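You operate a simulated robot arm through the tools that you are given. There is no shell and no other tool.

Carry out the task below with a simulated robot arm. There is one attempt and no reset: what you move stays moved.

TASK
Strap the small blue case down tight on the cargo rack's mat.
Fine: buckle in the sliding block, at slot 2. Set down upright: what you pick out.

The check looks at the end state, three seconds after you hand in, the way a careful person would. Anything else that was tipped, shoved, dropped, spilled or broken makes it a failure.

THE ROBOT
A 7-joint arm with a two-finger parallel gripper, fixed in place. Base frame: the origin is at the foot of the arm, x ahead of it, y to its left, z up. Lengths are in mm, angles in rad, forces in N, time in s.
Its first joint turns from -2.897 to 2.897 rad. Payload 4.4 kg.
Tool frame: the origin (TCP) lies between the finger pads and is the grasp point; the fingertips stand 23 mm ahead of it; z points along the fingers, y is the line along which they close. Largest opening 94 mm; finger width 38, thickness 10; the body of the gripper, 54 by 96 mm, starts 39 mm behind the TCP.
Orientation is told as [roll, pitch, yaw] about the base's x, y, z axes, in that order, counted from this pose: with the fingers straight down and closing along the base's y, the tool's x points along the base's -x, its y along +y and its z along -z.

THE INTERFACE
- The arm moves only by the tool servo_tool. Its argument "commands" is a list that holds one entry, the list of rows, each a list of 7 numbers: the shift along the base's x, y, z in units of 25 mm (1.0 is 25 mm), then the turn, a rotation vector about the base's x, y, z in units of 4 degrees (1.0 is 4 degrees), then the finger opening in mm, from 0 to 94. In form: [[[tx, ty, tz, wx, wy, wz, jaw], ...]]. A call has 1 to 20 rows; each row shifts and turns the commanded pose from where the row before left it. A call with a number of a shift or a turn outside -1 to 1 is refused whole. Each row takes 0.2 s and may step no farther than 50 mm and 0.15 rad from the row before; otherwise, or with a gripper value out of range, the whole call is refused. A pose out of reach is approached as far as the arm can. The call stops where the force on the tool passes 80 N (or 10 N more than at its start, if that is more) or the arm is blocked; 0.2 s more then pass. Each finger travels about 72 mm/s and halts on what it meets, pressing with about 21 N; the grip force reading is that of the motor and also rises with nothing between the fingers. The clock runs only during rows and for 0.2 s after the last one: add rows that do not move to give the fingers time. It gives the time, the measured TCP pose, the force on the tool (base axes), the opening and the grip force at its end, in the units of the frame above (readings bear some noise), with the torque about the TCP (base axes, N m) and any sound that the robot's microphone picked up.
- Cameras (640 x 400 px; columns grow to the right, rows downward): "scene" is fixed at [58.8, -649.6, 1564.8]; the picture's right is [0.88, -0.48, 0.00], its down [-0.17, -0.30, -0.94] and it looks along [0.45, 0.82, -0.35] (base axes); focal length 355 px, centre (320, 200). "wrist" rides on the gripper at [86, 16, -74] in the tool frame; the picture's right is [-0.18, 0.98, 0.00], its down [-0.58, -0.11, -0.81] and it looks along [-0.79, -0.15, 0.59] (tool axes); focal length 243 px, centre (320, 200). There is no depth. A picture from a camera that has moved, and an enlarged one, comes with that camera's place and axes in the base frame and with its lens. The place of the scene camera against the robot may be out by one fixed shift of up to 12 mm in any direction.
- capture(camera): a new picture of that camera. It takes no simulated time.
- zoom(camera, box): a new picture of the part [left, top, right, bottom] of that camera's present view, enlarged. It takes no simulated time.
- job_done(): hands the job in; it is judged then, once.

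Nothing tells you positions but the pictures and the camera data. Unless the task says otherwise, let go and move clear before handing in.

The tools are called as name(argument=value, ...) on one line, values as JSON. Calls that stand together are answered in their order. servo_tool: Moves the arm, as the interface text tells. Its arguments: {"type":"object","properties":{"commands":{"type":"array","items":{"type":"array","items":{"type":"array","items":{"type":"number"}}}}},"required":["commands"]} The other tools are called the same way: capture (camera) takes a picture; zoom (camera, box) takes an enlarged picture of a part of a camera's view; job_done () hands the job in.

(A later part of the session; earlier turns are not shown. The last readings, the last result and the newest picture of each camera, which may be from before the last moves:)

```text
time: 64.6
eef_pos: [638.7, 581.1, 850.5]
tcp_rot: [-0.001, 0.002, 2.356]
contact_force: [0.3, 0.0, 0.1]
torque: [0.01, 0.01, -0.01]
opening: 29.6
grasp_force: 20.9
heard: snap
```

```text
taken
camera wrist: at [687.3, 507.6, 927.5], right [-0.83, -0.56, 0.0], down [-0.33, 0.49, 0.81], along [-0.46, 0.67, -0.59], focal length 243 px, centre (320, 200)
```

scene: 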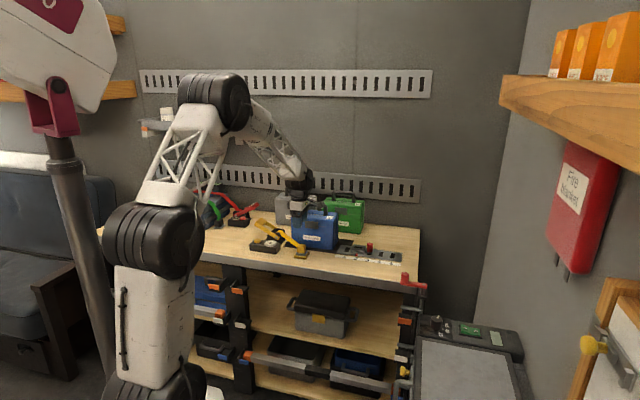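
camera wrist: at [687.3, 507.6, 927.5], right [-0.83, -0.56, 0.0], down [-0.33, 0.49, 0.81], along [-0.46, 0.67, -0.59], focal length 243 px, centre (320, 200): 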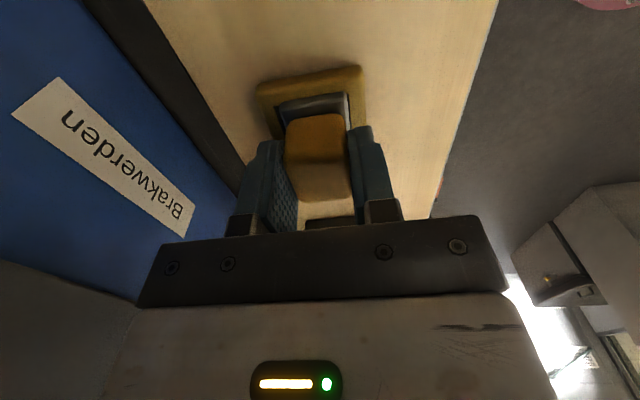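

Gripped (29.6 mm) with a "snap", probably the buckle unlatching from its holder. I'll lift a little and look.

servo_tool(commands=[[[0, 0, 0.2, 0, 0, 0, 10], [0, 0, 0.4, 0, 0, 0, 10], [0, 0, 0.4, 0, 0, 0, 10], [0, 0, 0.4, 0, 0, 0, 10], [0, 0, 0, 0, 0, 0, 10]]])

capture(camera="wrist")

zoom(camera="scene", box=[250, 190, 346, 262])

```text
time: 65.8
eef_pos: [639.7, 583.3, 887.4]
tcp_rot: [0.001, 0.0, 2.356]
contact_force: [0.2, -0.3, 0.3]
torque: [0.01, 0.01, -0.07]
opening: 10.0
grasp_force: 0.1
heard: snap
```

```text
taken
camera wrist: at [687.7, 507.9, 962.8], right [-0.83, -0.56, 0.0], down [-0.33, 0.49, 0.81], along [-0.46, 0.67, -0.59], focal length 243 px, centre (320, 200)
```

wrist: 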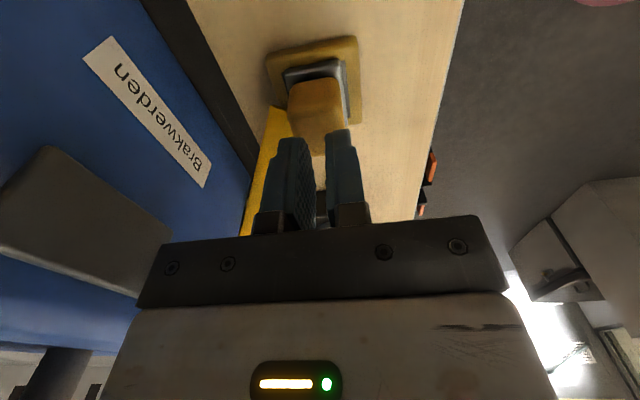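

```text
5.56 times, centred on (298, 226) of scene
camera zoom: at [58.8, -649.6, 1564.8], right [0.88, -0.48, 0.0], down [-0.17, -0.3, -0.94], along [0.45, 0.82, -0.35], focal length 1974 px, centre (442, 56)
```

zoom: 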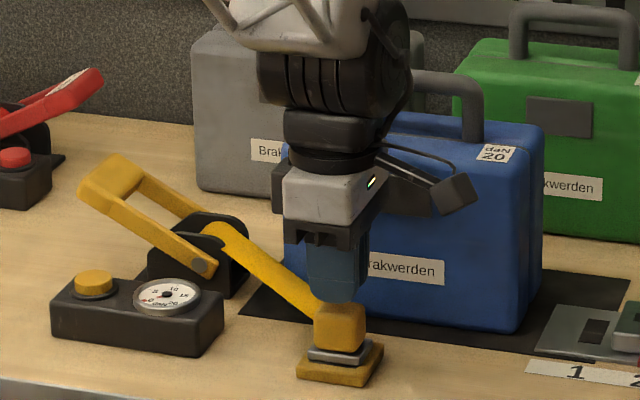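

The fingers slipped off and the buckle stayed seated. I'll regrip deeper, just above the flange, and pull slowly while watching the force.

servo_tool(commands=[[[0, 0, 0, 0, 0, 0, 40], [0, 0, 0, 0, 0, 0, 66], [0, 0, 0, 0, 0, 0, 66], [0, 0, -0.6, 0, 0, 0, 66], [0, 0, -0.6, 0, 0, 0, 66], [0, 0, -0.5, 0, 0, 0, 66], [0, 0, 0, 0, 0, 0, 66]]])

capture(camera="wrist")

zoom(camera="scene", box=[280, 220, 330, 262])

```text
time: 67.4
eef_pos: [639.2, 582.0, 845.7]
tcp_rot: [0.0, 0.0, 2.355]
contact_force: [-0.1, -0.5, -0.4]
torque: [-0.03, 0.02, -0.02]
opening: 66.1
grasp_force: 0.1
```

```text
taken
camera wrist: at [687.2, 508.1, 920.6], right [-0.83, -0.56, 0.0], down [-0.33, 0.49, 0.81], along [-0.46, 0.67, -0.59], focal length 243 px, centre (320, 200)
```

wrist: 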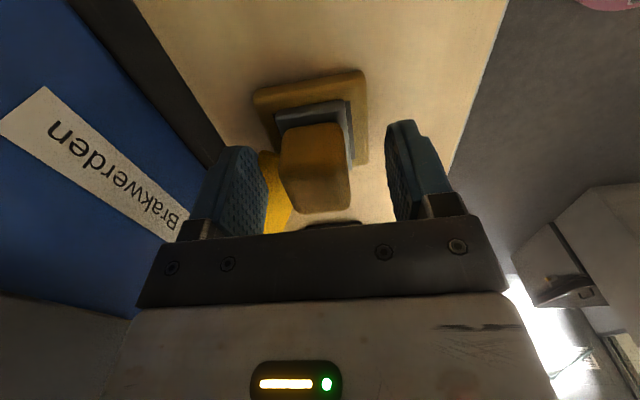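

```text
9.52 times, centred on (305, 241) of scene
camera zoom: at [58.8, -649.6, 1564.8], right [0.88, -0.48, 0.0], down [-0.17, -0.3, -0.94], along [0.45, 0.82, -0.35], focal length 3383 px, centre (463, -190)
```

zoom: 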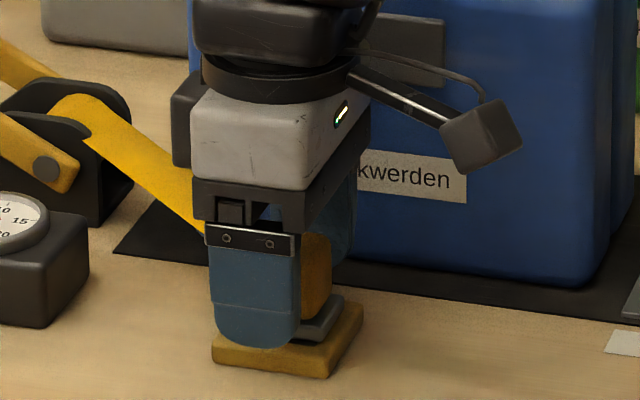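

servo_tool(commands=[[[0, 0, 0.08, 0, 0, 0, 66], [0, 0, 0, 0, 0, 0, 45], [0, 0, 0, 0, 0, 0, 25], [0, 0, 0, 0, 0, 0, 10], [0, 0, 0, 0, 0, 0, 0], [0, 0, 0, 0, 0, 0, 0]]])

zoom(camera="wrist", box=[220, 60, 420, 250])

zoom(camera="scene", box=[280, 220, 330, 262])

```text
time: 68.8
eef_pos: [640.2, 582.3, 848.0]
tcp_rot: [0.0, 0.001, 2.355]
contact_force: [-0.1, -1.5, 2.4]
torque: [-0.02, 0.03, -0.01]
opening: 29.8
grasp_force: 21.0
heard: snap
```

```text
2.11 times, centred on (320, 155) of wrist
camera zoom: at [687.5, 507.7, 922.6], right [-0.83, -0.56, 0.0], down [-0.33, 0.49, 0.81], along [-0.46, 0.67, -0.59], focal length 511 px, centre (320, 295)
```

zoom: 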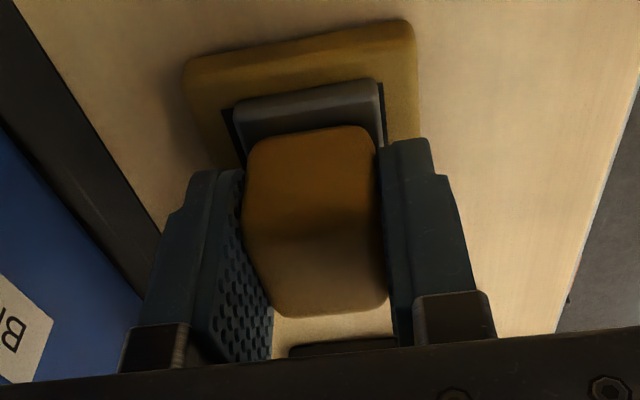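

```text
9.52 times, centred on (305, 241) of scene
camera zoom: at [58.8, -649.6, 1564.8], right [0.88, -0.48, 0.0], down [-0.17, -0.3, -0.94], along [0.45, 0.82, -0.35], focal length 3383 px, centre (463, -190)
```

zoom: 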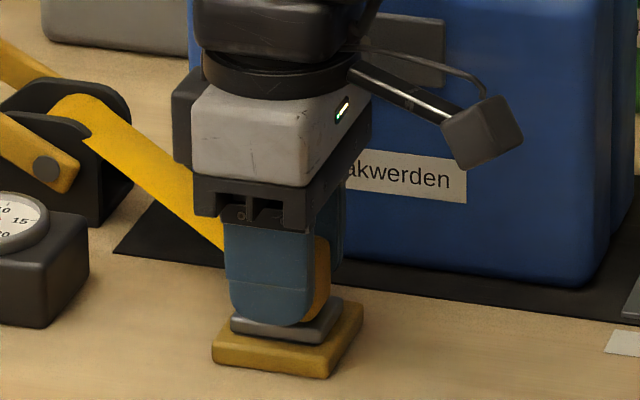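

Squeezing gives the snap (it unlatches). I'll lift in very small steps now.

servo_tool(commands=[[[0, 0, 0.06, 0, 0, 0, 0], [0, 0, 0.06, 0, 0, 0, 0], [0, 0, 0.06, 0, 0, 0, 0], [0, 0, 0, 0, 0, 0, 0]]])

zoom(camera="scene", box=[280, 220, 330, 262])

```text
time: 69.8
eef_pos: [639.4, 581.7, 849.9]
tcp_rot: [0.0, 0.001, 2.356]
contact_force: [0.4, 0.8, -0.4]
torque: [0.01, 0.01, -0.02]
opening: 29.5
grasp_force: 21.2
```

```text
9.52 times, centred on (305, 241) of scene
camera zoom: at [58.8, -649.6, 1564.8], right [0.88, -0.48, 0.0], down [-0.17, -0.3, -0.94], along [0.45, 0.82, -0.35], focal length 3383 px, centre (463, -190)
```

zoom: 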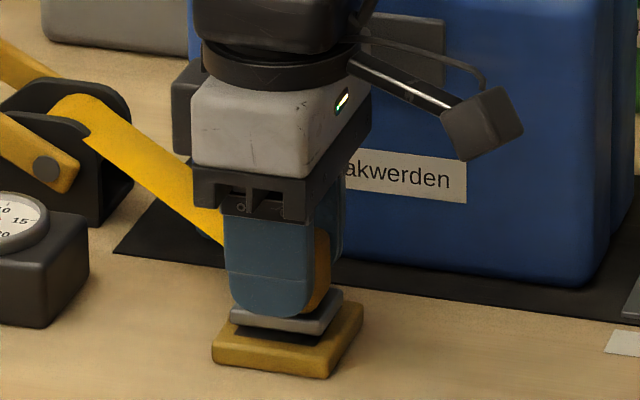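

The buckle is rising with the fingers and no force. Continuing slowly.

servo_tool(commands=[[[0, 0, 0.08, 0, 0, 0, 0], [0, 0, 0.1, 0, 0, 0, 0], [0, 0, 0.1, 0, 0, 0, 0], [0, 0, 0.1, 0, 0, 0, 0], [0, 0, 0, 0, 0, 0, 0]]])

zoom(camera="scene", box=[280, 220, 330, 262])

capture(camera="wrist")

```text
time: 71.0
eef_pos: [640.1, 582.3, 859.0]
tcp_rot: [-0.001, 0.001, 2.356]
contact_force: [-0.3, 0.6, -1.2]
torque: [-0.01, -0.02, 0.0]
opening: 29.7
grasp_force: 20.7
```

```text
9.52 times, centred on (305, 241) of scene
camera zoom: at [58.8, -649.6, 1564.8], right [0.88, -0.48, 0.0], down [-0.17, -0.3, -0.94], along [0.45, 0.82, -0.35], focal length 3383 px, centre (463, -190)
```

zoom: 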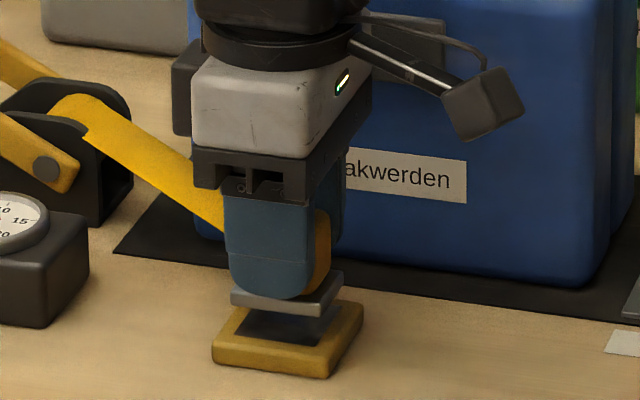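

```text
taken
camera wrist: at [687.8, 507.8, 936.0], right [-0.83, -0.56, 0.0], down [-0.33, 0.49, 0.81], along [-0.46, 0.67, -0.59], focal length 243 px, centre (320, 200)
```

wrist: 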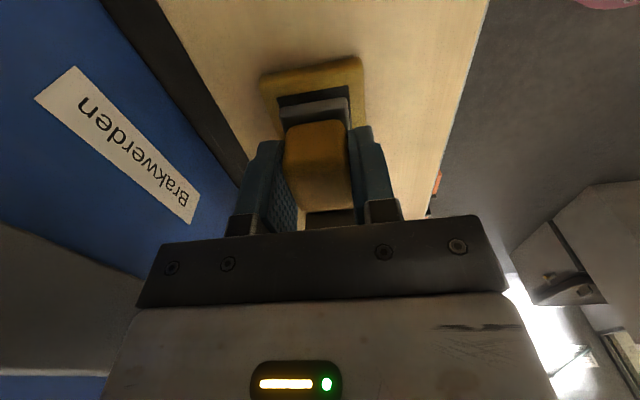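

It is clear of the holder. I'll keep lifting gently, watching for strap drag.

servo_tool(commands=[[[0, 0, 0.12, 0, 0, 0, 0], [0, 0, 0.15, 0, 0, 0, 0], [0, 0, 0.18, 0, 0, 0, 0], [0, 0, 0.2, 0, 0, 0, 0], [0, 0, 0.2, 0, 0, 0, 0], [0, 0, 0.2, 0, 0, 0, 0]]])

zoom(camera="scene", box=[260, 200, 340, 262])

```text
time: 72.4
eef_pos: [638.7, 581.7, 886.9]
tcp_rot: [0.001, 0.0, 2.357]
contact_force: [-0.5, 0.9, -0.6]
torque: [-0.03, -0.02, 0.01]
opening: 30.0
grasp_force: 20.7
```

```text
6.45 times, centred on (300, 231) of scene
camera zoom: at [58.8, -649.6, 1564.8], right [0.88, -0.48, 0.0], down [-0.17, -0.3, -0.94], along [0.45, 0.82, -0.35], focal length 2292 px, centre (449, 0)
```

zoom: 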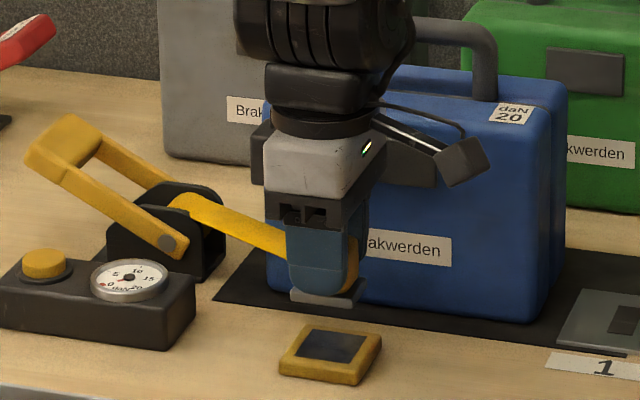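

servo_tool(commands=[[[0, 0, 0.2, 0, 0, 0, 0], [0, 0, 0.22, 0, 0, 0, 0], [0, 0, 0.25, 0, 0, 0, 0], [0, 0, 0.25, 0, 0, 0, 0], [0, 0, 0.25, 0, 0, 0, 0], [0, 0, 0.25, 0, 0, 0, 0], [0, 0, 0.25, 0, 0, 0, 0], [0, 0, 0.25, 0, 0, 0, 0], [0, 0, 0.25, 0, 0, 0, 0], [0, 0, 0.25, 0, 0, 0, 0], [0, 0, 0.25, 0, 0, 0, 0], [0, 0, 0.25, 0, 0, 0, 0], [0, 0, 0.25, 0, 0, 0, 0], [0, 0, 0.25, 0, 0, 0, 0], [0, 0, 0.25, 0, 0, 0, 0], [0, 0, 0.25, 0, 0, 0, 0], [0, 0, 0.25, 0, 0, 0, 0], [0, 0, 0.25, 0, 0, 0, 0]]])

zoom(camera="scene", box=[240, 160, 400, 270])

capture(camera="wrist")

```text
time: 76.2
eef_pos: [640.0, 582.3, 995.7]
tcp_rot: [0.0, 0.001, 2.357]
contact_force: [0.6, -1.3, -0.5]
torque: [0.02, 0.0, -0.02]
opening: 29.7
grasp_force: 21.1
```

```text
3.64 times, centred on (320, 215) of scene
camera zoom: at [58.8, -649.6, 1564.8], right [0.88, -0.48, 0.0], down [-0.17, -0.3, -0.94], along [0.45, 0.82, -0.35], focal length 1292 px, centre (320, 146)
```

zoom: 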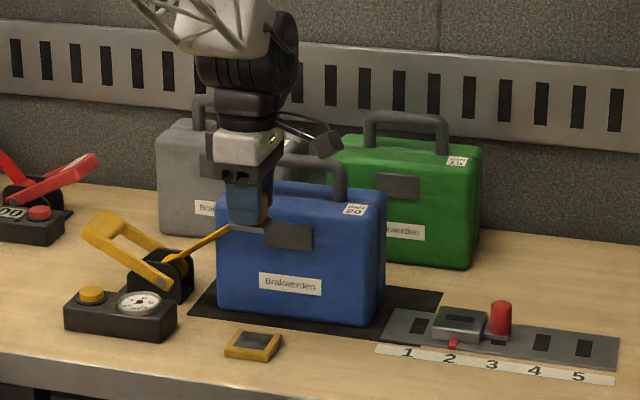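

```text
taken
camera wrist: at [687.6, 507.3, 1071.8], right [-0.83, -0.56, 0.0], down [-0.33, 0.49, 0.81], along [-0.46, 0.67, -0.59], focal length 243 px, centre (320, 200)
```

wrist: 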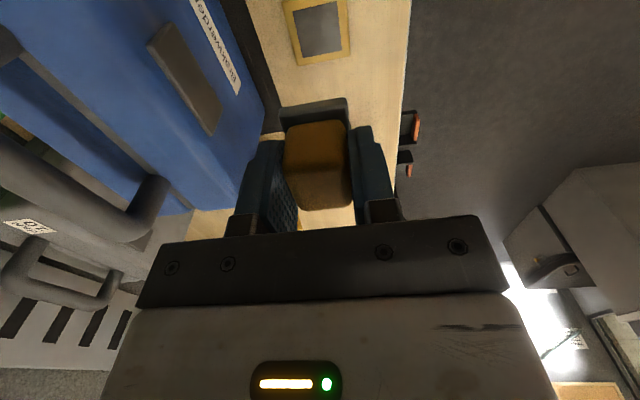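

The buckle is securely held. I'll record where the holder window appears in the wrist view right now (a reference for aligning over the block slot), then continue upward.

zoom(camera="wrist", box=[270, 0, 370, 80])

servo_tool(commands=[[[0, 0, 0.22, 0, 0, 0, 0], [0, 0, 0.25, 0, 0, 0, 0], [0, 0, 0.25, 0, 0, 0, 0], [0, 0, 0.25, 0, 0, 0, 0], [0, 0, 0.25, 0, 0, 0, 0], [0, 0, 0.25, 0, 0, 0, 0], [0, 0, 0.25, 0, 0, 0, 0], [0, 0, 0.25, 0, 0, 0, 0], [0, 0, 0.25, 0, 0, 0, 0], [0, 0, 0.25, 0, 0, 0, 0], [0, 0, 0, 0, 0, 0, 0]]])

```text
5.00 times, centred on (320, 40) of wrist
camera zoom: at [687.6, 507.3, 1071.8], right [-0.83, -0.56, 0.0], down [-0.33, 0.49, 0.81], along [-0.46, 0.67, -0.59], focal length 1213 px, centre (320, 1000)
```

zoom: 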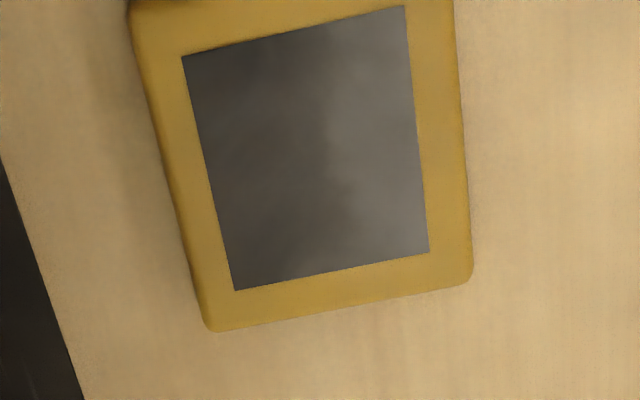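

```text
time: 78.6
eef_pos: [640.4, 582.1, 1056.4]
tcp_rot: [0.001, 0.001, 2.356]
contact_force: [-0.4, -0.5, -0.8]
torque: [0.03, 0.01, -0.04]
opening: 29.6
grasp_force: 21.0
```

Now I'll carry the buckle across above the case toward the block.

servo_tool(commands=[[[0.15, -0.055, 0, 0, 0, 0, 0], [0.25, -0.093, 0, 0, 0, 0, 0], [0.28, -0.104, 0, 0, 0, 0, 0], [0.28, -0.104, 0, 0, 0, 0, 0], [0.28, -0.104, 0, 0, 0, 0, 0], [0.28, -0.104, 0, 0, 0, 0, 0], [0.28, -0.104, 0, 0, 0, 0, 0], [0.28, -0.104, 0, 0, 0, 0, 0], [0.28, -0.104, 0, 0, 0, 0, 0], [0.28, -0.104, 0, 0, 0, 0, 0], [0.28, -0.104, 0, 0, 0, 0, 0], [0.28, -0.104, 0, 0, 0, 0, 0], [0.28, -0.104, 0, 0, 0, 0, 0], [0.28, -0.104, 0, 0, 0, 0, 0], [0.28, -0.104, 0, 0, 0, 0, 0], [0.28, -0.104, 0, 0, 0, 0, 0], [0.28, -0.104, 0, 0, 0, 0, 0], [0.28, -0.104, 0, 0, 0, 0, 0]]])

zoom(camera="scene", box=[240, 160, 400, 270])

```text
time: 82.4
eef_pos: [762.6, 536.1, 1057.5]
tcp_rot: [0.001, 0.0, 2.357]
contact_force: [0.2, -0.4, -1.0]
torque: [0.02, -0.01, 0.02]
opening: 29.3
grasp_force: 21.2
```

```text
3.64 times, centred on (320, 215) of scene
camera zoom: at [58.8, -649.6, 1564.8], right [0.88, -0.48, 0.0], down [-0.17, -0.3, -0.94], along [0.45, 0.82, -0.35], focal length 1292 px, centre (320, 146)
```

zoom: 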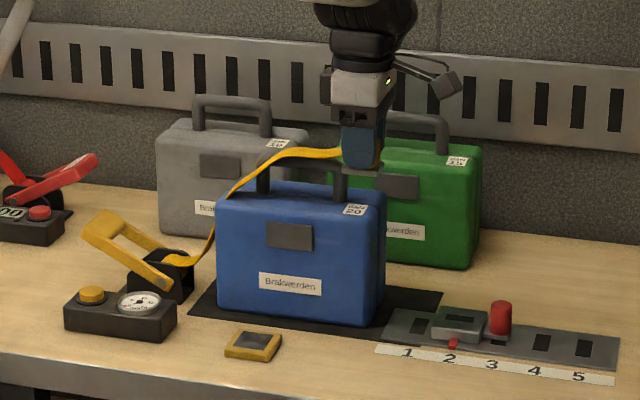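

The strap is draping over the case. Continuing to above the block.

servo_tool(commands=[[[0.285, -0.1115, 0, 0, 0, 0, 0], [0.285, -0.1115, 0, 0, 0, 0, 0], [0.285, -0.1115, 0, 0, 0, 0, 0], [0.285, -0.1115, 0, 0, 0, 0, 0], [0.285, -0.1115, 0, 0, 0, 0, 0], [0.285, -0.1115, 0, 0, 0, 0, 0], [0.285, -0.1115, 0, 0, 0, 0, 0], [0.285, -0.1115, 0, 0, 0, 0, 0], [0.285, -0.1115, 0, 0, 0, 0, 0], [0.285, -0.1115, 0, 0, 0, 0, 0], [0.285, -0.1115, 0, 0, 0, 0, 0], [0.285, -0.1115, 0, 0, 0, 0, 0], [0.285, -0.1115, 0, 0, 0, 0, 0], [0.285, -0.1115, 0, 0, 0, 0, 0], [0.285, -0.1115, 0, 0, 0, 0, 0], [0.285, -0.1115, 0, 0, 0, 0, 0], [0, 0, 0, 0, 0, 0, 0]]])

zoom(camera="scene", box=[240, 160, 400, 270])

capture(camera="wrist")

```text
time: 86.0
eef_pos: [874.8, 491.5, 1056.6]
tcp_rot: [-0.001, 0.0, 2.357]
contact_force: [-0.2, 0.1, -1.2]
torque: [0.02, 0.04, 0.0]
opening: 29.4
grasp_force: 20.4
```

```text
3.64 times, centred on (320, 215) of scene
camera zoom: at [58.8, -649.6, 1564.8], right [0.88, -0.48, 0.0], down [-0.17, -0.3, -0.94], along [0.45, 0.82, -0.35], focal length 1292 px, centre (320, 146)
```

zoom: 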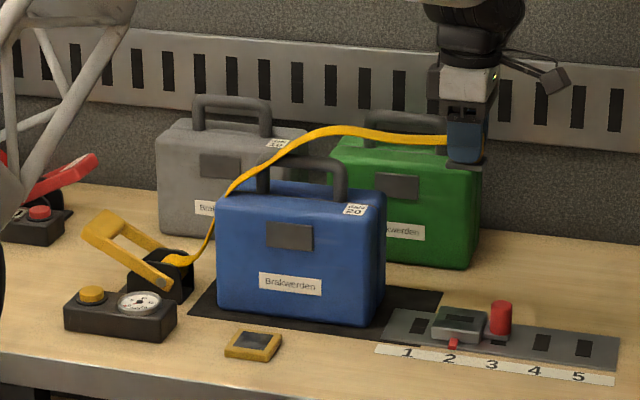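

```text
taken
camera wrist: at [923.2, 417.7, 1133.5], right [-0.83, -0.56, 0.0], down [-0.33, 0.49, 0.81], along [-0.46, 0.67, -0.59], focal length 243 px, centre (320, 200)
```

wrist: 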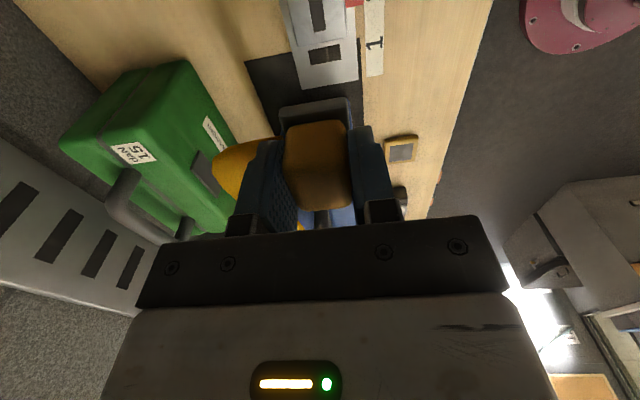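

zoom(camera="wrist", box=[270, 0, 390, 90])

servo_tool(commands=[[[0, 0, -0.2, 0, 0, 0, 0], [0, 0, -0.25, 0, 0, 0, 0], [0, 0, -0.25, 0, 0, 0, 0], [0, 0, -0.25, 0, 0, 0, 0], [0, 0, -0.25, 0, 0, 0, 0], [0, 0, -0.25, 0, 0, 0, 0], [0, 0, -0.25, 0, 0, 0, 0], [0, 0, -0.25, 0, 0, 0, 0], [0, 0, -0.25, 0, 0, 0, 0], [0, 0, -0.25, 0, 0, 0, 0], [0, 0, -0.25, 0, 0, 0, 0], [0, 0, -0.25, 0, 0, 0, 0], [0, 0, -0.25, 0, 0, 0, 0], [0, 0, -0.25, 0, 0, 0, 0], [0, 0, 0, 0, 0, 0, 0]]])

capture(camera="wrist")

zoom(camera="wrist", box=[270, 0, 390, 90])

zoom(camera="scene", box=[260, 180, 400, 270])

```text
4.44 times, centred on (330, 45) of wrist
camera zoom: at [923.2, 417.7, 1133.5], right [-0.83, -0.56, 0.0], down [-0.33, 0.49, 0.81], along [-0.46, 0.67, -0.59], focal length 1078 px, centre (276, 889)
```

zoom: 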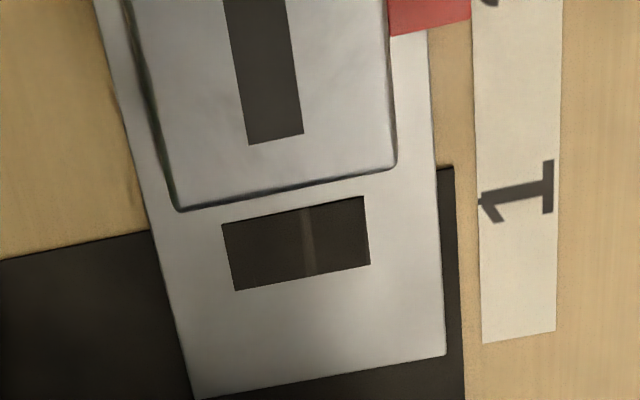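

```text
time: 89.2
eef_pos: [875.6, 490.5, 971.6]
tcp_rot: [0.001, -0.002, 2.355]
contact_force: [0.1, 0.5, -1.0]
torque: [0.02, 0.0, -0.03]
opening: 29.8
grasp_force: 20.8
```

```text
taken
camera wrist: at [923.2, 417.5, 1047.9], right [-0.83, -0.56, 0.0], down [-0.33, 0.49, 0.81], along [-0.46, 0.67, -0.59], focal length 243 px, centre (320, 200)
```

wrist: 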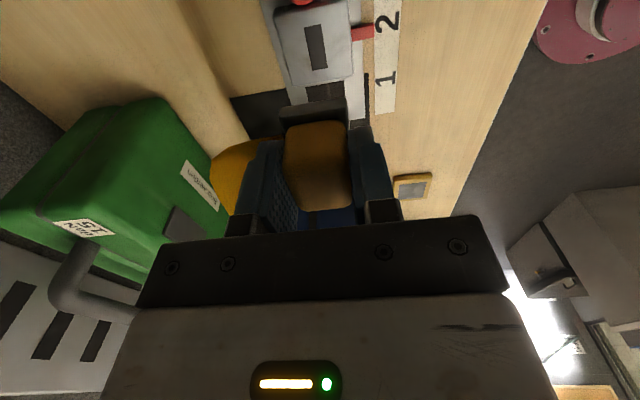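

```text
4.44 times, centred on (330, 45) of wrist
camera zoom: at [923.2, 417.5, 1047.9], right [-0.83, -0.56, 0.0], down [-0.33, 0.49, 0.81], along [-0.46, 0.67, -0.59], focal length 1078 px, centre (276, 889)
```

zoom: 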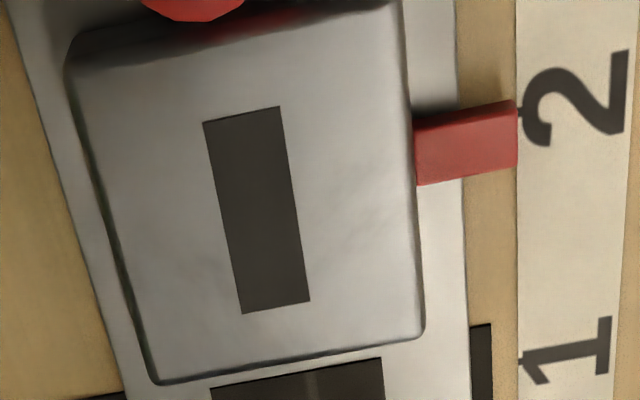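

```text
4.44 times, centred on (330, 225) of scene
camera zoom: at [58.8, -649.6, 1564.8], right [0.88, -0.48, 0.0], down [-0.17, -0.3, -0.94], along [0.45, 0.82, -0.35], focal length 1579 px, centre (276, 89)
```

zoom: 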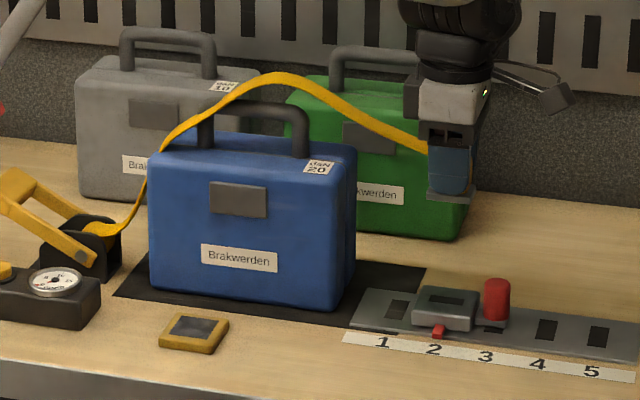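

zoom(camera="wrist", box=[250, 70, 390, 230])

zoom(camera="scene", box=[344, 200, 384, 260])

```text
2.50 times, centred on (320, 150) of wrist
camera zoom: at [923.2, 417.5, 1047.9], right [-0.83, -0.56, 0.0], down [-0.33, 0.49, 0.81], along [-0.46, 0.67, -0.59], focal length 606 px, centre (320, 325)
```

zoom: 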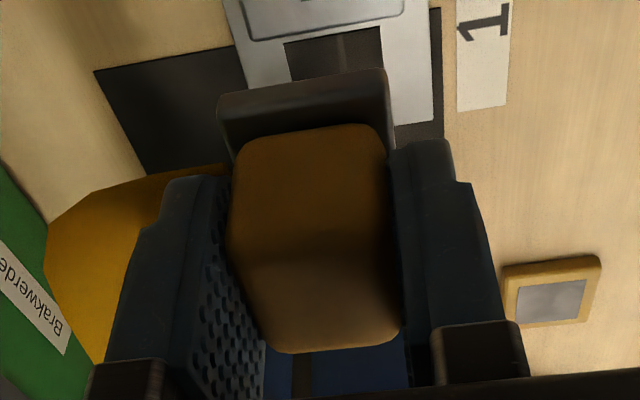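

```text
6.67 times, centred on (364, 230) of scene
camera zoom: at [58.8, -649.6, 1564.8], right [0.88, -0.48, 0.0], down [-0.17, -0.3, -0.94], along [0.45, 0.82, -0.35], focal length 2368 px, centre (27, 0)
```

zoom: 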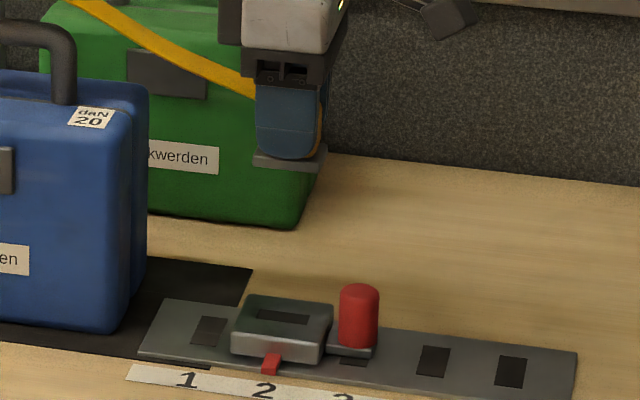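

The slot lies about 2 mm behind my current centre line relative to the holder reference. I'll correct 2 mm and descend to just above the block.

servo_tool(commands=[[[0.03, 0.03, -0.2, 0, 0, 0, 0], [0.03, 0.03, -0.25, 0, 0, 0, 0], [0, 0, -0.25, 0, 0, 0, 0], [0, 0, -0.25, 0, 0, 0, 0], [0, 0, -0.25, 0, 0, 0, 0], [0, 0, -0.25, 0, 0, 0, 0], [0, 0, -0.25, 0, 0, 0, 0], [0, 0, -0.25, 0, 0, 0, 0], [0, 0, -0.25, 0, 0, 0, 0], [0, 0, -0.25, 0, 0, 0, 0], [0, 0, -0.25, 0, 0, 0, 0], [0, 0, -0.25, 0, 0, 0, 0], [0, 0, -0.2, 0, 0, 0, 0], [0, 0, 0, 0, 0, 0, 0]]])

capture(camera="wrist")

zoom(camera="wrist", box=[250, 30, 390, 160])

zoom(camera="scene", box=[330, 215, 390, 265])

```text
time: 92.2
eef_pos: [876.9, 493.8, 893.3]
tcp_rot: [0.0, 0.0, 2.356]
contact_force: [0.6, 0.1, -0.8]
torque: [-0.02, 0.0, 0.03]
opening: 30.0
grasp_force: 20.9
```

```text
taken
camera wrist: at [924.6, 418.9, 969.4], right [-0.83, -0.56, 0.0], down [-0.33, 0.49, 0.81], along [-0.46, 0.67, -0.59], focal length 243 px, centre (320, 200)
```

wrist: 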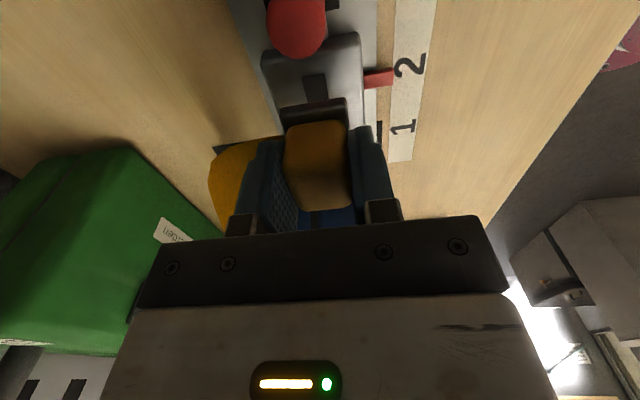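

```text
3.08 times, centred on (320, 95) of wrist
camera zoom: at [924.6, 418.9, 969.4], right [-0.83, -0.56, 0.0], down [-0.33, 0.49, 0.81], along [-0.46, 0.67, -0.59], focal length 746 px, centre (320, 523)
```

zoom: 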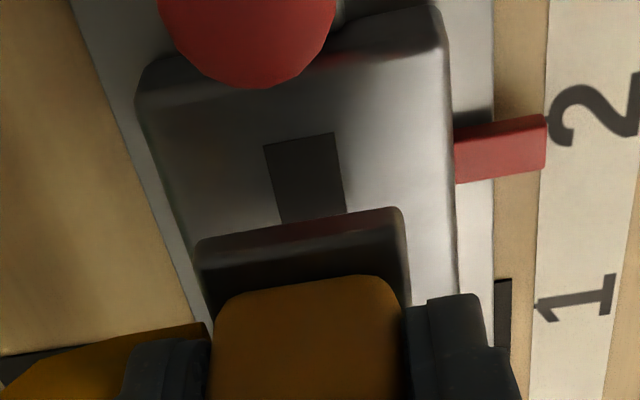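

```text
8.00 times, centred on (360, 240) of scene
camera zoom: at [58.8, -649.6, 1564.8], right [0.88, -0.48, 0.0], down [-0.17, -0.3, -0.94], along [0.45, 0.82, -0.35], focal length 2842 px, centre (0, -120)
```

zoom: 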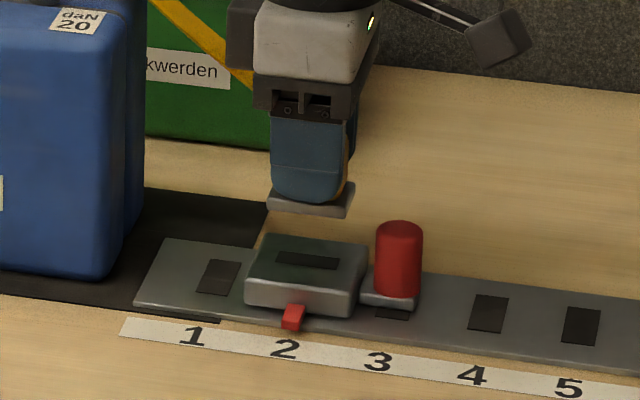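

Alignment is within about 1–2 mm. I'll nudge 1 mm and lower gently, listening for the latch.

servo_tool(commands=[[[0.03, 0.03, -0.15, 0, 0, 0, 0], [0, 0, -0.2, 0, 0, 0, 0], [0, 0, -0.2, 0, 0, 0, 0], [0, 0, -0.2, 0, 0, 0, 0], [0, 0, -0.2, 0, 0, 0, 0], [0, 0, -0.15, 0, 0, 0, 0], [0, 0, -0.1, 0, 0, 0, 0], [0, 0, 0, 0, 0, 0, 0]]])

zoom(camera="scene", box=[330, 215, 390, 265])

zoom(camera="wrist", box=[250, 30, 390, 160])

```text
time: 94.0
eef_pos: [876.9, 493.8, 863.2]
tcp_rot: [-0.001, -0.001, 2.357]
contact_force: [-0.5, 0.4, 0.3]
torque: [-0.04, -0.04, 0.0]
opening: 29.7
grasp_force: 21.3
```

```text
8.00 times, centred on (360, 240) of scene
camera zoom: at [58.8, -649.6, 1564.8], right [0.88, -0.48, 0.0], down [-0.17, -0.3, -0.94], along [0.45, 0.82, -0.35], focal length 2842 px, centre (0, -120)
```

zoom: 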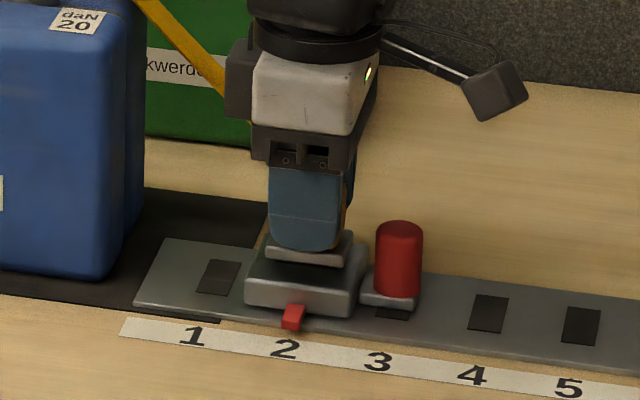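

```text
3.08 times, centred on (320, 95) of wrist
camera zoom: at [925.3, 419.9, 939.3], right [-0.83, -0.56, 0.0], down [-0.33, 0.49, 0.81], along [-0.46, 0.67, -0.59], focal length 746 px, centre (320, 523)
```

zoom: 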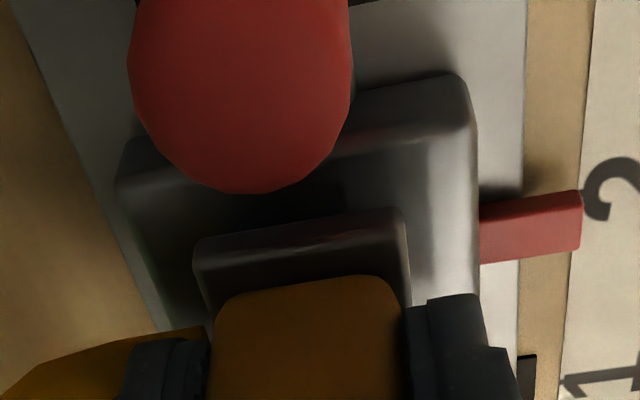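

servo_tool(commands=[[[0, 0, -0.08, 0, 0, 0, 0], [0, 0, -0.08, 0, 0, 0, 0], [0, 0, -0.06, 0, 0, 0, 0], [0, 0, 0, 0, 0, 0, 0]]])

zoom(camera="scene", box=[330, 215, 390, 265])

```text
time: 95.0
eef_pos: [877.6, 494.3, 857.7]
tcp_rot: [0.0, -0.001, 2.356]
contact_force: [0.6, -0.6, -0.7]
torque: [0.0, -0.01, 0.01]
opening: 29.6
grasp_force: 21.0
```

```text
8.00 times, centred on (360, 240) of scene
camera zoom: at [58.8, -649.6, 1564.8], right [0.88, -0.48, 0.0], down [-0.17, -0.3, -0.94], along [0.45, 0.82, -0.35], focal length 2842 px, centre (0, -120)
```

zoom: 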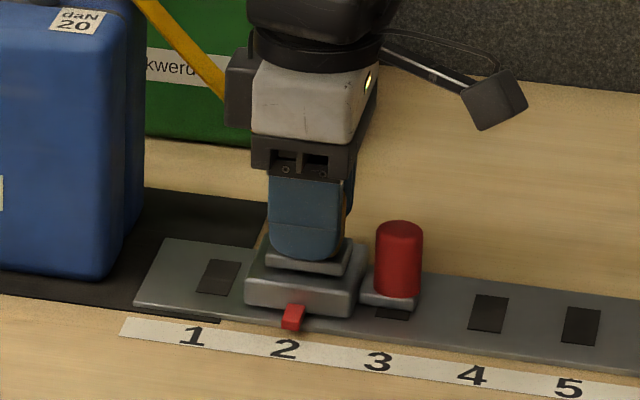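

servo_tool(commands=[[[0, 0, -0.06, 0, 0, 0, 0], [0, 0, -0.05, 0, 0, 0, 0], [0, 0, -0.04, 0, 0, 0, 0], [0, 0, 0, 0, 0, 0, 0]]])

zoom(camera="scene", box=[330, 215, 390, 265])

```text
time: 96.0
eef_pos: [877.1, 493.6, 855.5]
tcp_rot: [-0.003, 0.0, 2.356]
contact_force: [-2.7, -4.2, 16.4]
torque: [-0.08, 0.08, 0.0]
opening: 29.6
grasp_force: 21.1
heard: snap
```

```text
8.00 times, centred on (360, 240) of scene
camera zoom: at [58.8, -649.6, 1564.8], right [0.88, -0.48, 0.0], down [-0.17, -0.3, -0.94], along [0.45, 0.82, -0.35], focal length 2842 px, centre (0, -120)
```

zoom: 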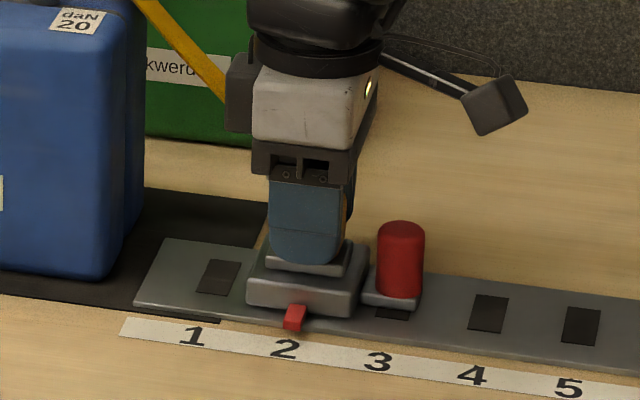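

Heard the snap with contact: the buckle is in the block. I'll open the fingers and rise straight up, then inspect.

servo_tool(commands=[[[0, 0, 0, 0, 0, 0, 40], [0, 0, 0, 0, 0, 0, 60], [0, 0, 0, 0, 0, 0, 66], [0, 0, 0.2, 0, 0, 0, 66], [0, 0, 0.4, 0, 0, 0, 66], [0, 0, 0.6, 0, 0, 0, 66], [0, 0, 0.8, 0, 0, 0, 66], [0, 0, 0.8, 0, 0, 0, 66], [0, 0, 0.8, 0, 0, 0, 66], [0, 0, 0, 0, 0, 0, 66]]])

zoom(camera="scene", box=[240, 180, 400, 270])

capture(camera="wrist")

zoom(camera="scene", box=[330, 215, 390, 265])

```text
time: 98.2
eef_pos: [877.6, 495.8, 943.7]
tcp_rot: [0.0, 0.001, 2.355]
contact_force: [0.0, -0.1, -0.2]
torque: [-0.01, -0.01, 0.01]
opening: 66.1
grasp_force: 0.1
```

```text
4.00 times, centred on (320, 225) of scene
camera zoom: at [58.8, -649.6, 1564.8], right [0.88, -0.48, 0.0], down [-0.17, -0.3, -0.94], along [0.45, 0.82, -0.35], focal length 1421 px, centre (320, 100)
```

zoom: 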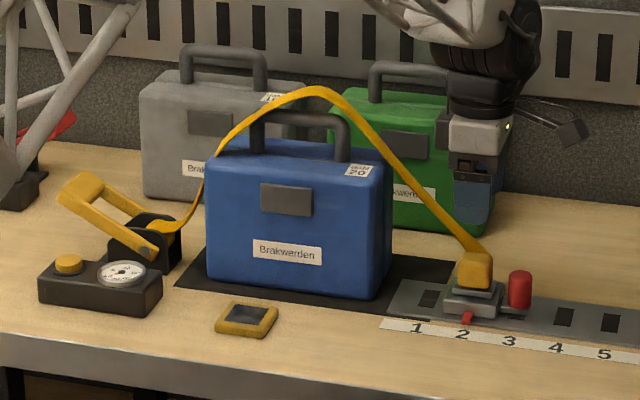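

```text
taken
camera wrist: at [925.8, 420.0, 1020.5], right [-0.83, -0.56, 0.0], down [-0.33, 0.49, 0.81], along [-0.46, 0.67, -0.59], focal length 243 px, centre (320, 200)
```

wrist: 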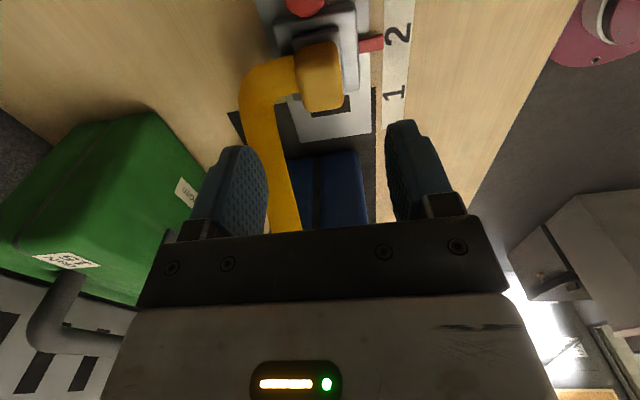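

```text
8.00 times, centred on (360, 240) of scene
camera zoom: at [58.8, -649.6, 1564.8], right [0.88, -0.48, 0.0], down [-0.17, -0.3, -0.94], along [0.45, 0.82, -0.35], focal length 2842 px, centre (0, -120)
```

zoom: 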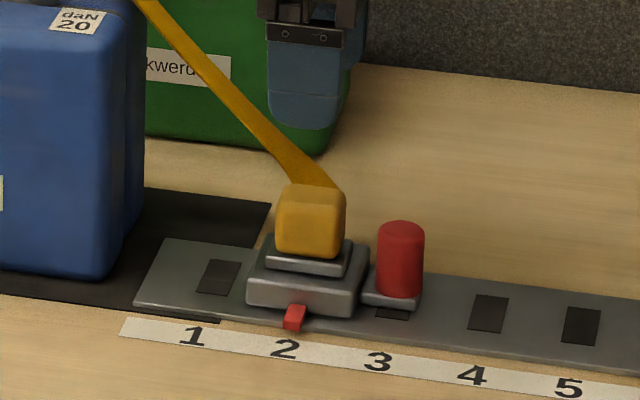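

The buckle is seated in the block at slot 2 with the strap over the case. Next is the ratchet lever. I'll back away in front of the bench and turn the tool so the camera stays on the left side, away from the strap.

servo_tool(commands=[[[-0.3, -0.3, 0.6, 0, 0, 0, 66], [-0.5, -0.5, 0.6, 0, 0, 0, 66], [-0.55, -0.55, 0.6, 0, 0, 0, 66], [-0.55, -0.55, 0.6, 0, 0, 0, 66], [-0.55, -0.55, 0.6, 0, 0, 0, 66], [-0.55, -0.55, 0.5, 0, 0, 0, 66], [-0.55, -0.55, 0.3, 0, 0, 0, 66], [-0.55, -0.55, 0, 0, 0, 0, 66], [-0.332, 0.332, 0, 0, 0, -1, 66], [-0.332, 0.332, 0, 0, 0, -1, 66], [-0.332, 0.332, 0, 0, 0, -1, 66], [-0.332, 0.332, 0, 0, 0, -1, 66], [-0.332, 0.332, 0, 0, 0, -1, 66], [-0.332, 0.332, 0, 0, 0, -1, 66], [-0.332, 0.332, 0, 0, 0, -1, 66], [-0.332, 0.332, 0, 0, 0, -1, 66], [-0.332, 0.332, 0, 0, 0, -1, 66], [-0.332, 0.332, 0, 0, 0, -1, 66]]])

servo_tool(commands=[[[-0.332, 0.332, 0, 0, 0, -1, 66], [-0.332, 0.332, 0, 0, 0, -1, 66], [-0.332, 0.332, 0, 0, 0, -1, 66], [-0.332, 0.332, 0, 0, 0, -1, 66], [-0.332, 0.332, 0, 0, 0, -1, 66], [-0.332, 0.332, 0, 0, 0, -1, 66], [-0.332, 0.332, 0, 0, 0, -1, 66], [-0.332, 0.332, 0, 0, 0, -1, 66], [-0.332, 0.332, 0, 0, 0, -1, 66], [-0.332, 0.332, 0, 0, 0, -1, 66], [-0.332, 0.332, 0, 0, 0, -1, 66], [-0.332, 0.332, 0, 0, 0, -1, 66], [-0.332, 0.332, 0, 0, 0, -0.5, 66]]])

capture(camera="wrist")

capture(camera="scene")

```text
time: 102.0
eef_pos: [690.5, 473.6, 1039.5]
tcp_rot: [0.0, 0.0, 1.655]
contact_force: [0.2, 0.9, 0.8]
torque: [-0.01, -0.04, 0.0]
opening: 66.1
grasp_force: 0.1
```

```text
time: 104.8
eef_pos: [583.5, 582.8, 1039.9]
tcp_rot: [-0.002, 0.001, 0.783]
contact_force: [0.5, -1.0, -0.4]
torque: [-0.02, -0.04, 0.0]
opening: 65.9
grasp_force: 0.0
```

```text
taken
camera wrist: at [509.7, 531.0, 1115.0], right [-0.56, 0.83, 0.0], down [0.49, 0.33, 0.81], along [0.67, 0.45, -0.59], focal length 243 px, centre (320, 200)
```

wrist: 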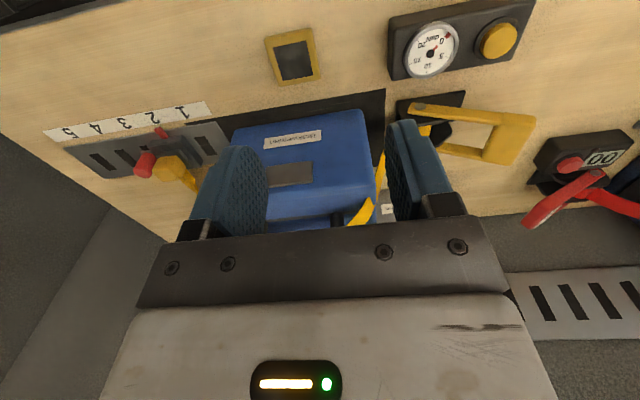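

```text
taken
```

scene: 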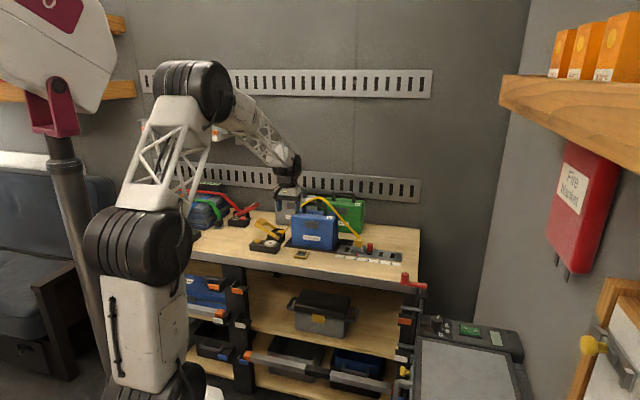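

zoom(camera="wrist", box=[380, 60, 560, 220])

zoom(camera="scene", box=[230, 205, 310, 260])

zoom(camera="wrist", box=[380, 0, 550, 90])

```text
2.50 times, centred on (470, 140) of wrist
camera zoom: at [509.7, 531.0, 1115.0], right [-0.56, 0.83, 0.0], down [0.49, 0.33, 0.81], along [0.67, 0.45, -0.59], focal length 606 px, centre (-55, 350)
```

zoom: 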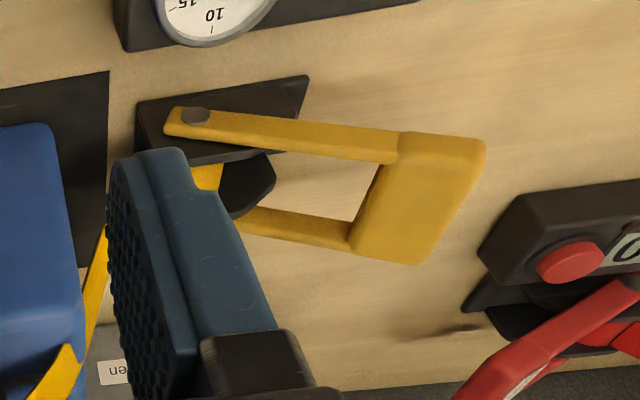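

```text
7.27 times, centred on (270, 232) of scene
camera zoom: at [58.8, -649.6, 1564.8], right [0.88, -0.48, 0.0], down [-0.17, -0.3, -0.94], along [0.45, 0.82, -0.35], focal length 2584 px, centre (684, -36)
```

zoom: 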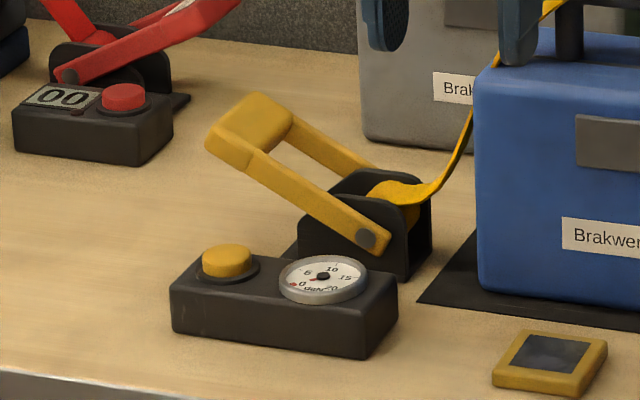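

```text
3.76 times, centred on (465, 45) of wrist
camera zoom: at [509.7, 531.0, 1115.0], right [-0.56, 0.83, 0.0], down [0.49, 0.33, 0.81], along [0.67, 0.45, -0.59], focal length 913 px, centre (-226, 784)
```

zoom: 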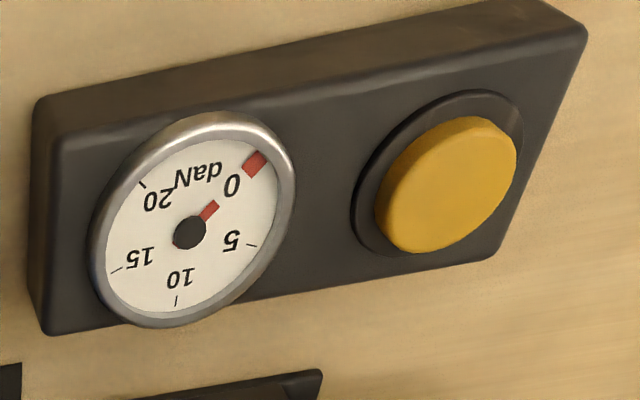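

The lever's crossbar end is centred at about s=−204, d=970, z=880 (71 mm wide), with its pivot at about s=−110, z=830. I'll grip the crossbar across its width so the lever can pivot between the pads while I swing it along its arc.

servo_tool(commands=[[[-0.073, 0.43, -0.07, 0, 0, -1, 94], [-0.073, 0.43, -0.07, 0, 0, -1, 94], [-0.073, 0.43, -0.07, 0, 0, -1, 94], [-0.073, 0.43, -0.07, 0, 0, -1, 94], [-0.073, 0.43, -0.07, 0, 0, -1, 94], [-0.073, 0.43, -0.07, 0, 0, -1, 94], [-0.073, 0.43, -0.07, 0, 0, -1, 94], [-0.073, 0.43, -0.07, 0, 0, -1, 94], [-0.073, 0.43, -0.07, 0, 0, -1, 94], [-0.073, 0.43, -0.07, 0, 0, -1, 94], [-0.073, 0.43, -0.07, 0, 0, -1, 94], [-0.073, 0.43, -0.07, 0, 0, -1, 94], [-0.073, 0.43, -0.07, 0, 0, -1, 94], [-0.073, 0.43, -0.07, 0, 0, -1, 94], [-0.073, 0.43, -0.07, 0, 0, -1, 94], [-0.073, 0.43, -0.07, 0, 0, -1, 94], [-0.073, 0.43, -0.07, 0, 0, -1, 94], [-0.073, 0.43, -0.07, 0, 0, -1, 94], [-0.073, 0.43, -0.07, 0, 0, -1, 94], [-0.073, 0.43, -0.07, 0, 0, -1, 94]]])

servo_tool(commands=[[[-0.073, 0.43, -0.07, 0, 0, -1, 94], [-0.073, 0.43, -0.07, 0, 0, -1, 94], [-0.073, 0.43, -0.07, 0, 0, -0.5, 94], [0, 0, 0, 0, 0, 0, 94]]])

capture(camera="wrist")

capture(camera="scene")

```text
time: 109.0
eef_pos: [548.7, 799.8, 1003.5]
tcp_rot: [0.0, -0.001, -0.612]
contact_force: [1.0, -0.7, 0.6]
torque: [0.0, 0.0, 0.02]
opening: 94.0
grasp_force: 0.1
```

```text
time: 110.0
eef_pos: [542.7, 829.9, 996.9]
tcp_rot: [0.0, 0.0, -0.788]
contact_force: [0.0, 0.1, -1.0]
torque: [-0.01, -0.02, -0.05]
opening: 93.9
grasp_force: 0.1
```

```text
taken
camera wrist: at [491.3, 902.1, 1073.4], right [0.83, 0.56, 0.0], down [0.33, -0.49, 0.81], along [0.45, -0.67, -0.59], focal length 243 px, centre (320, 200)
```

wrist: 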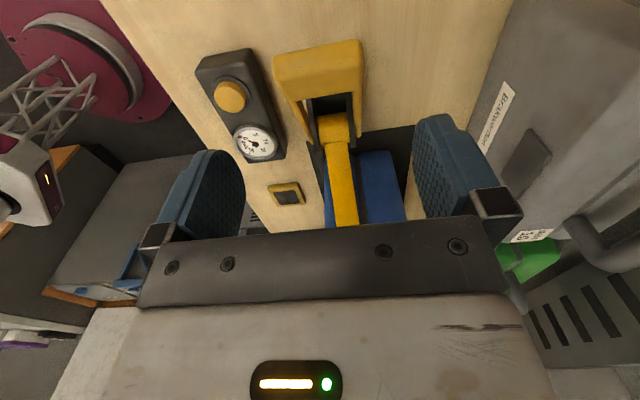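

```text
taken
```

scene: 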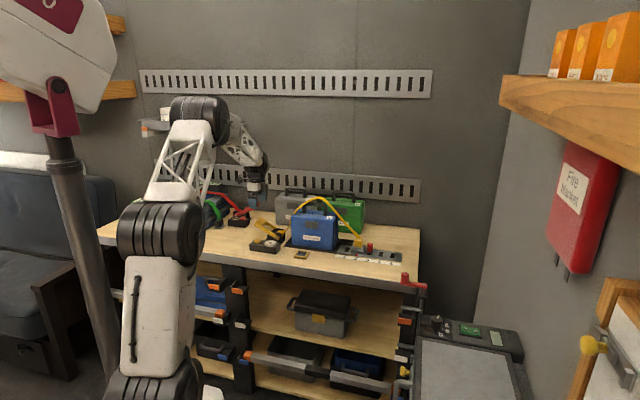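

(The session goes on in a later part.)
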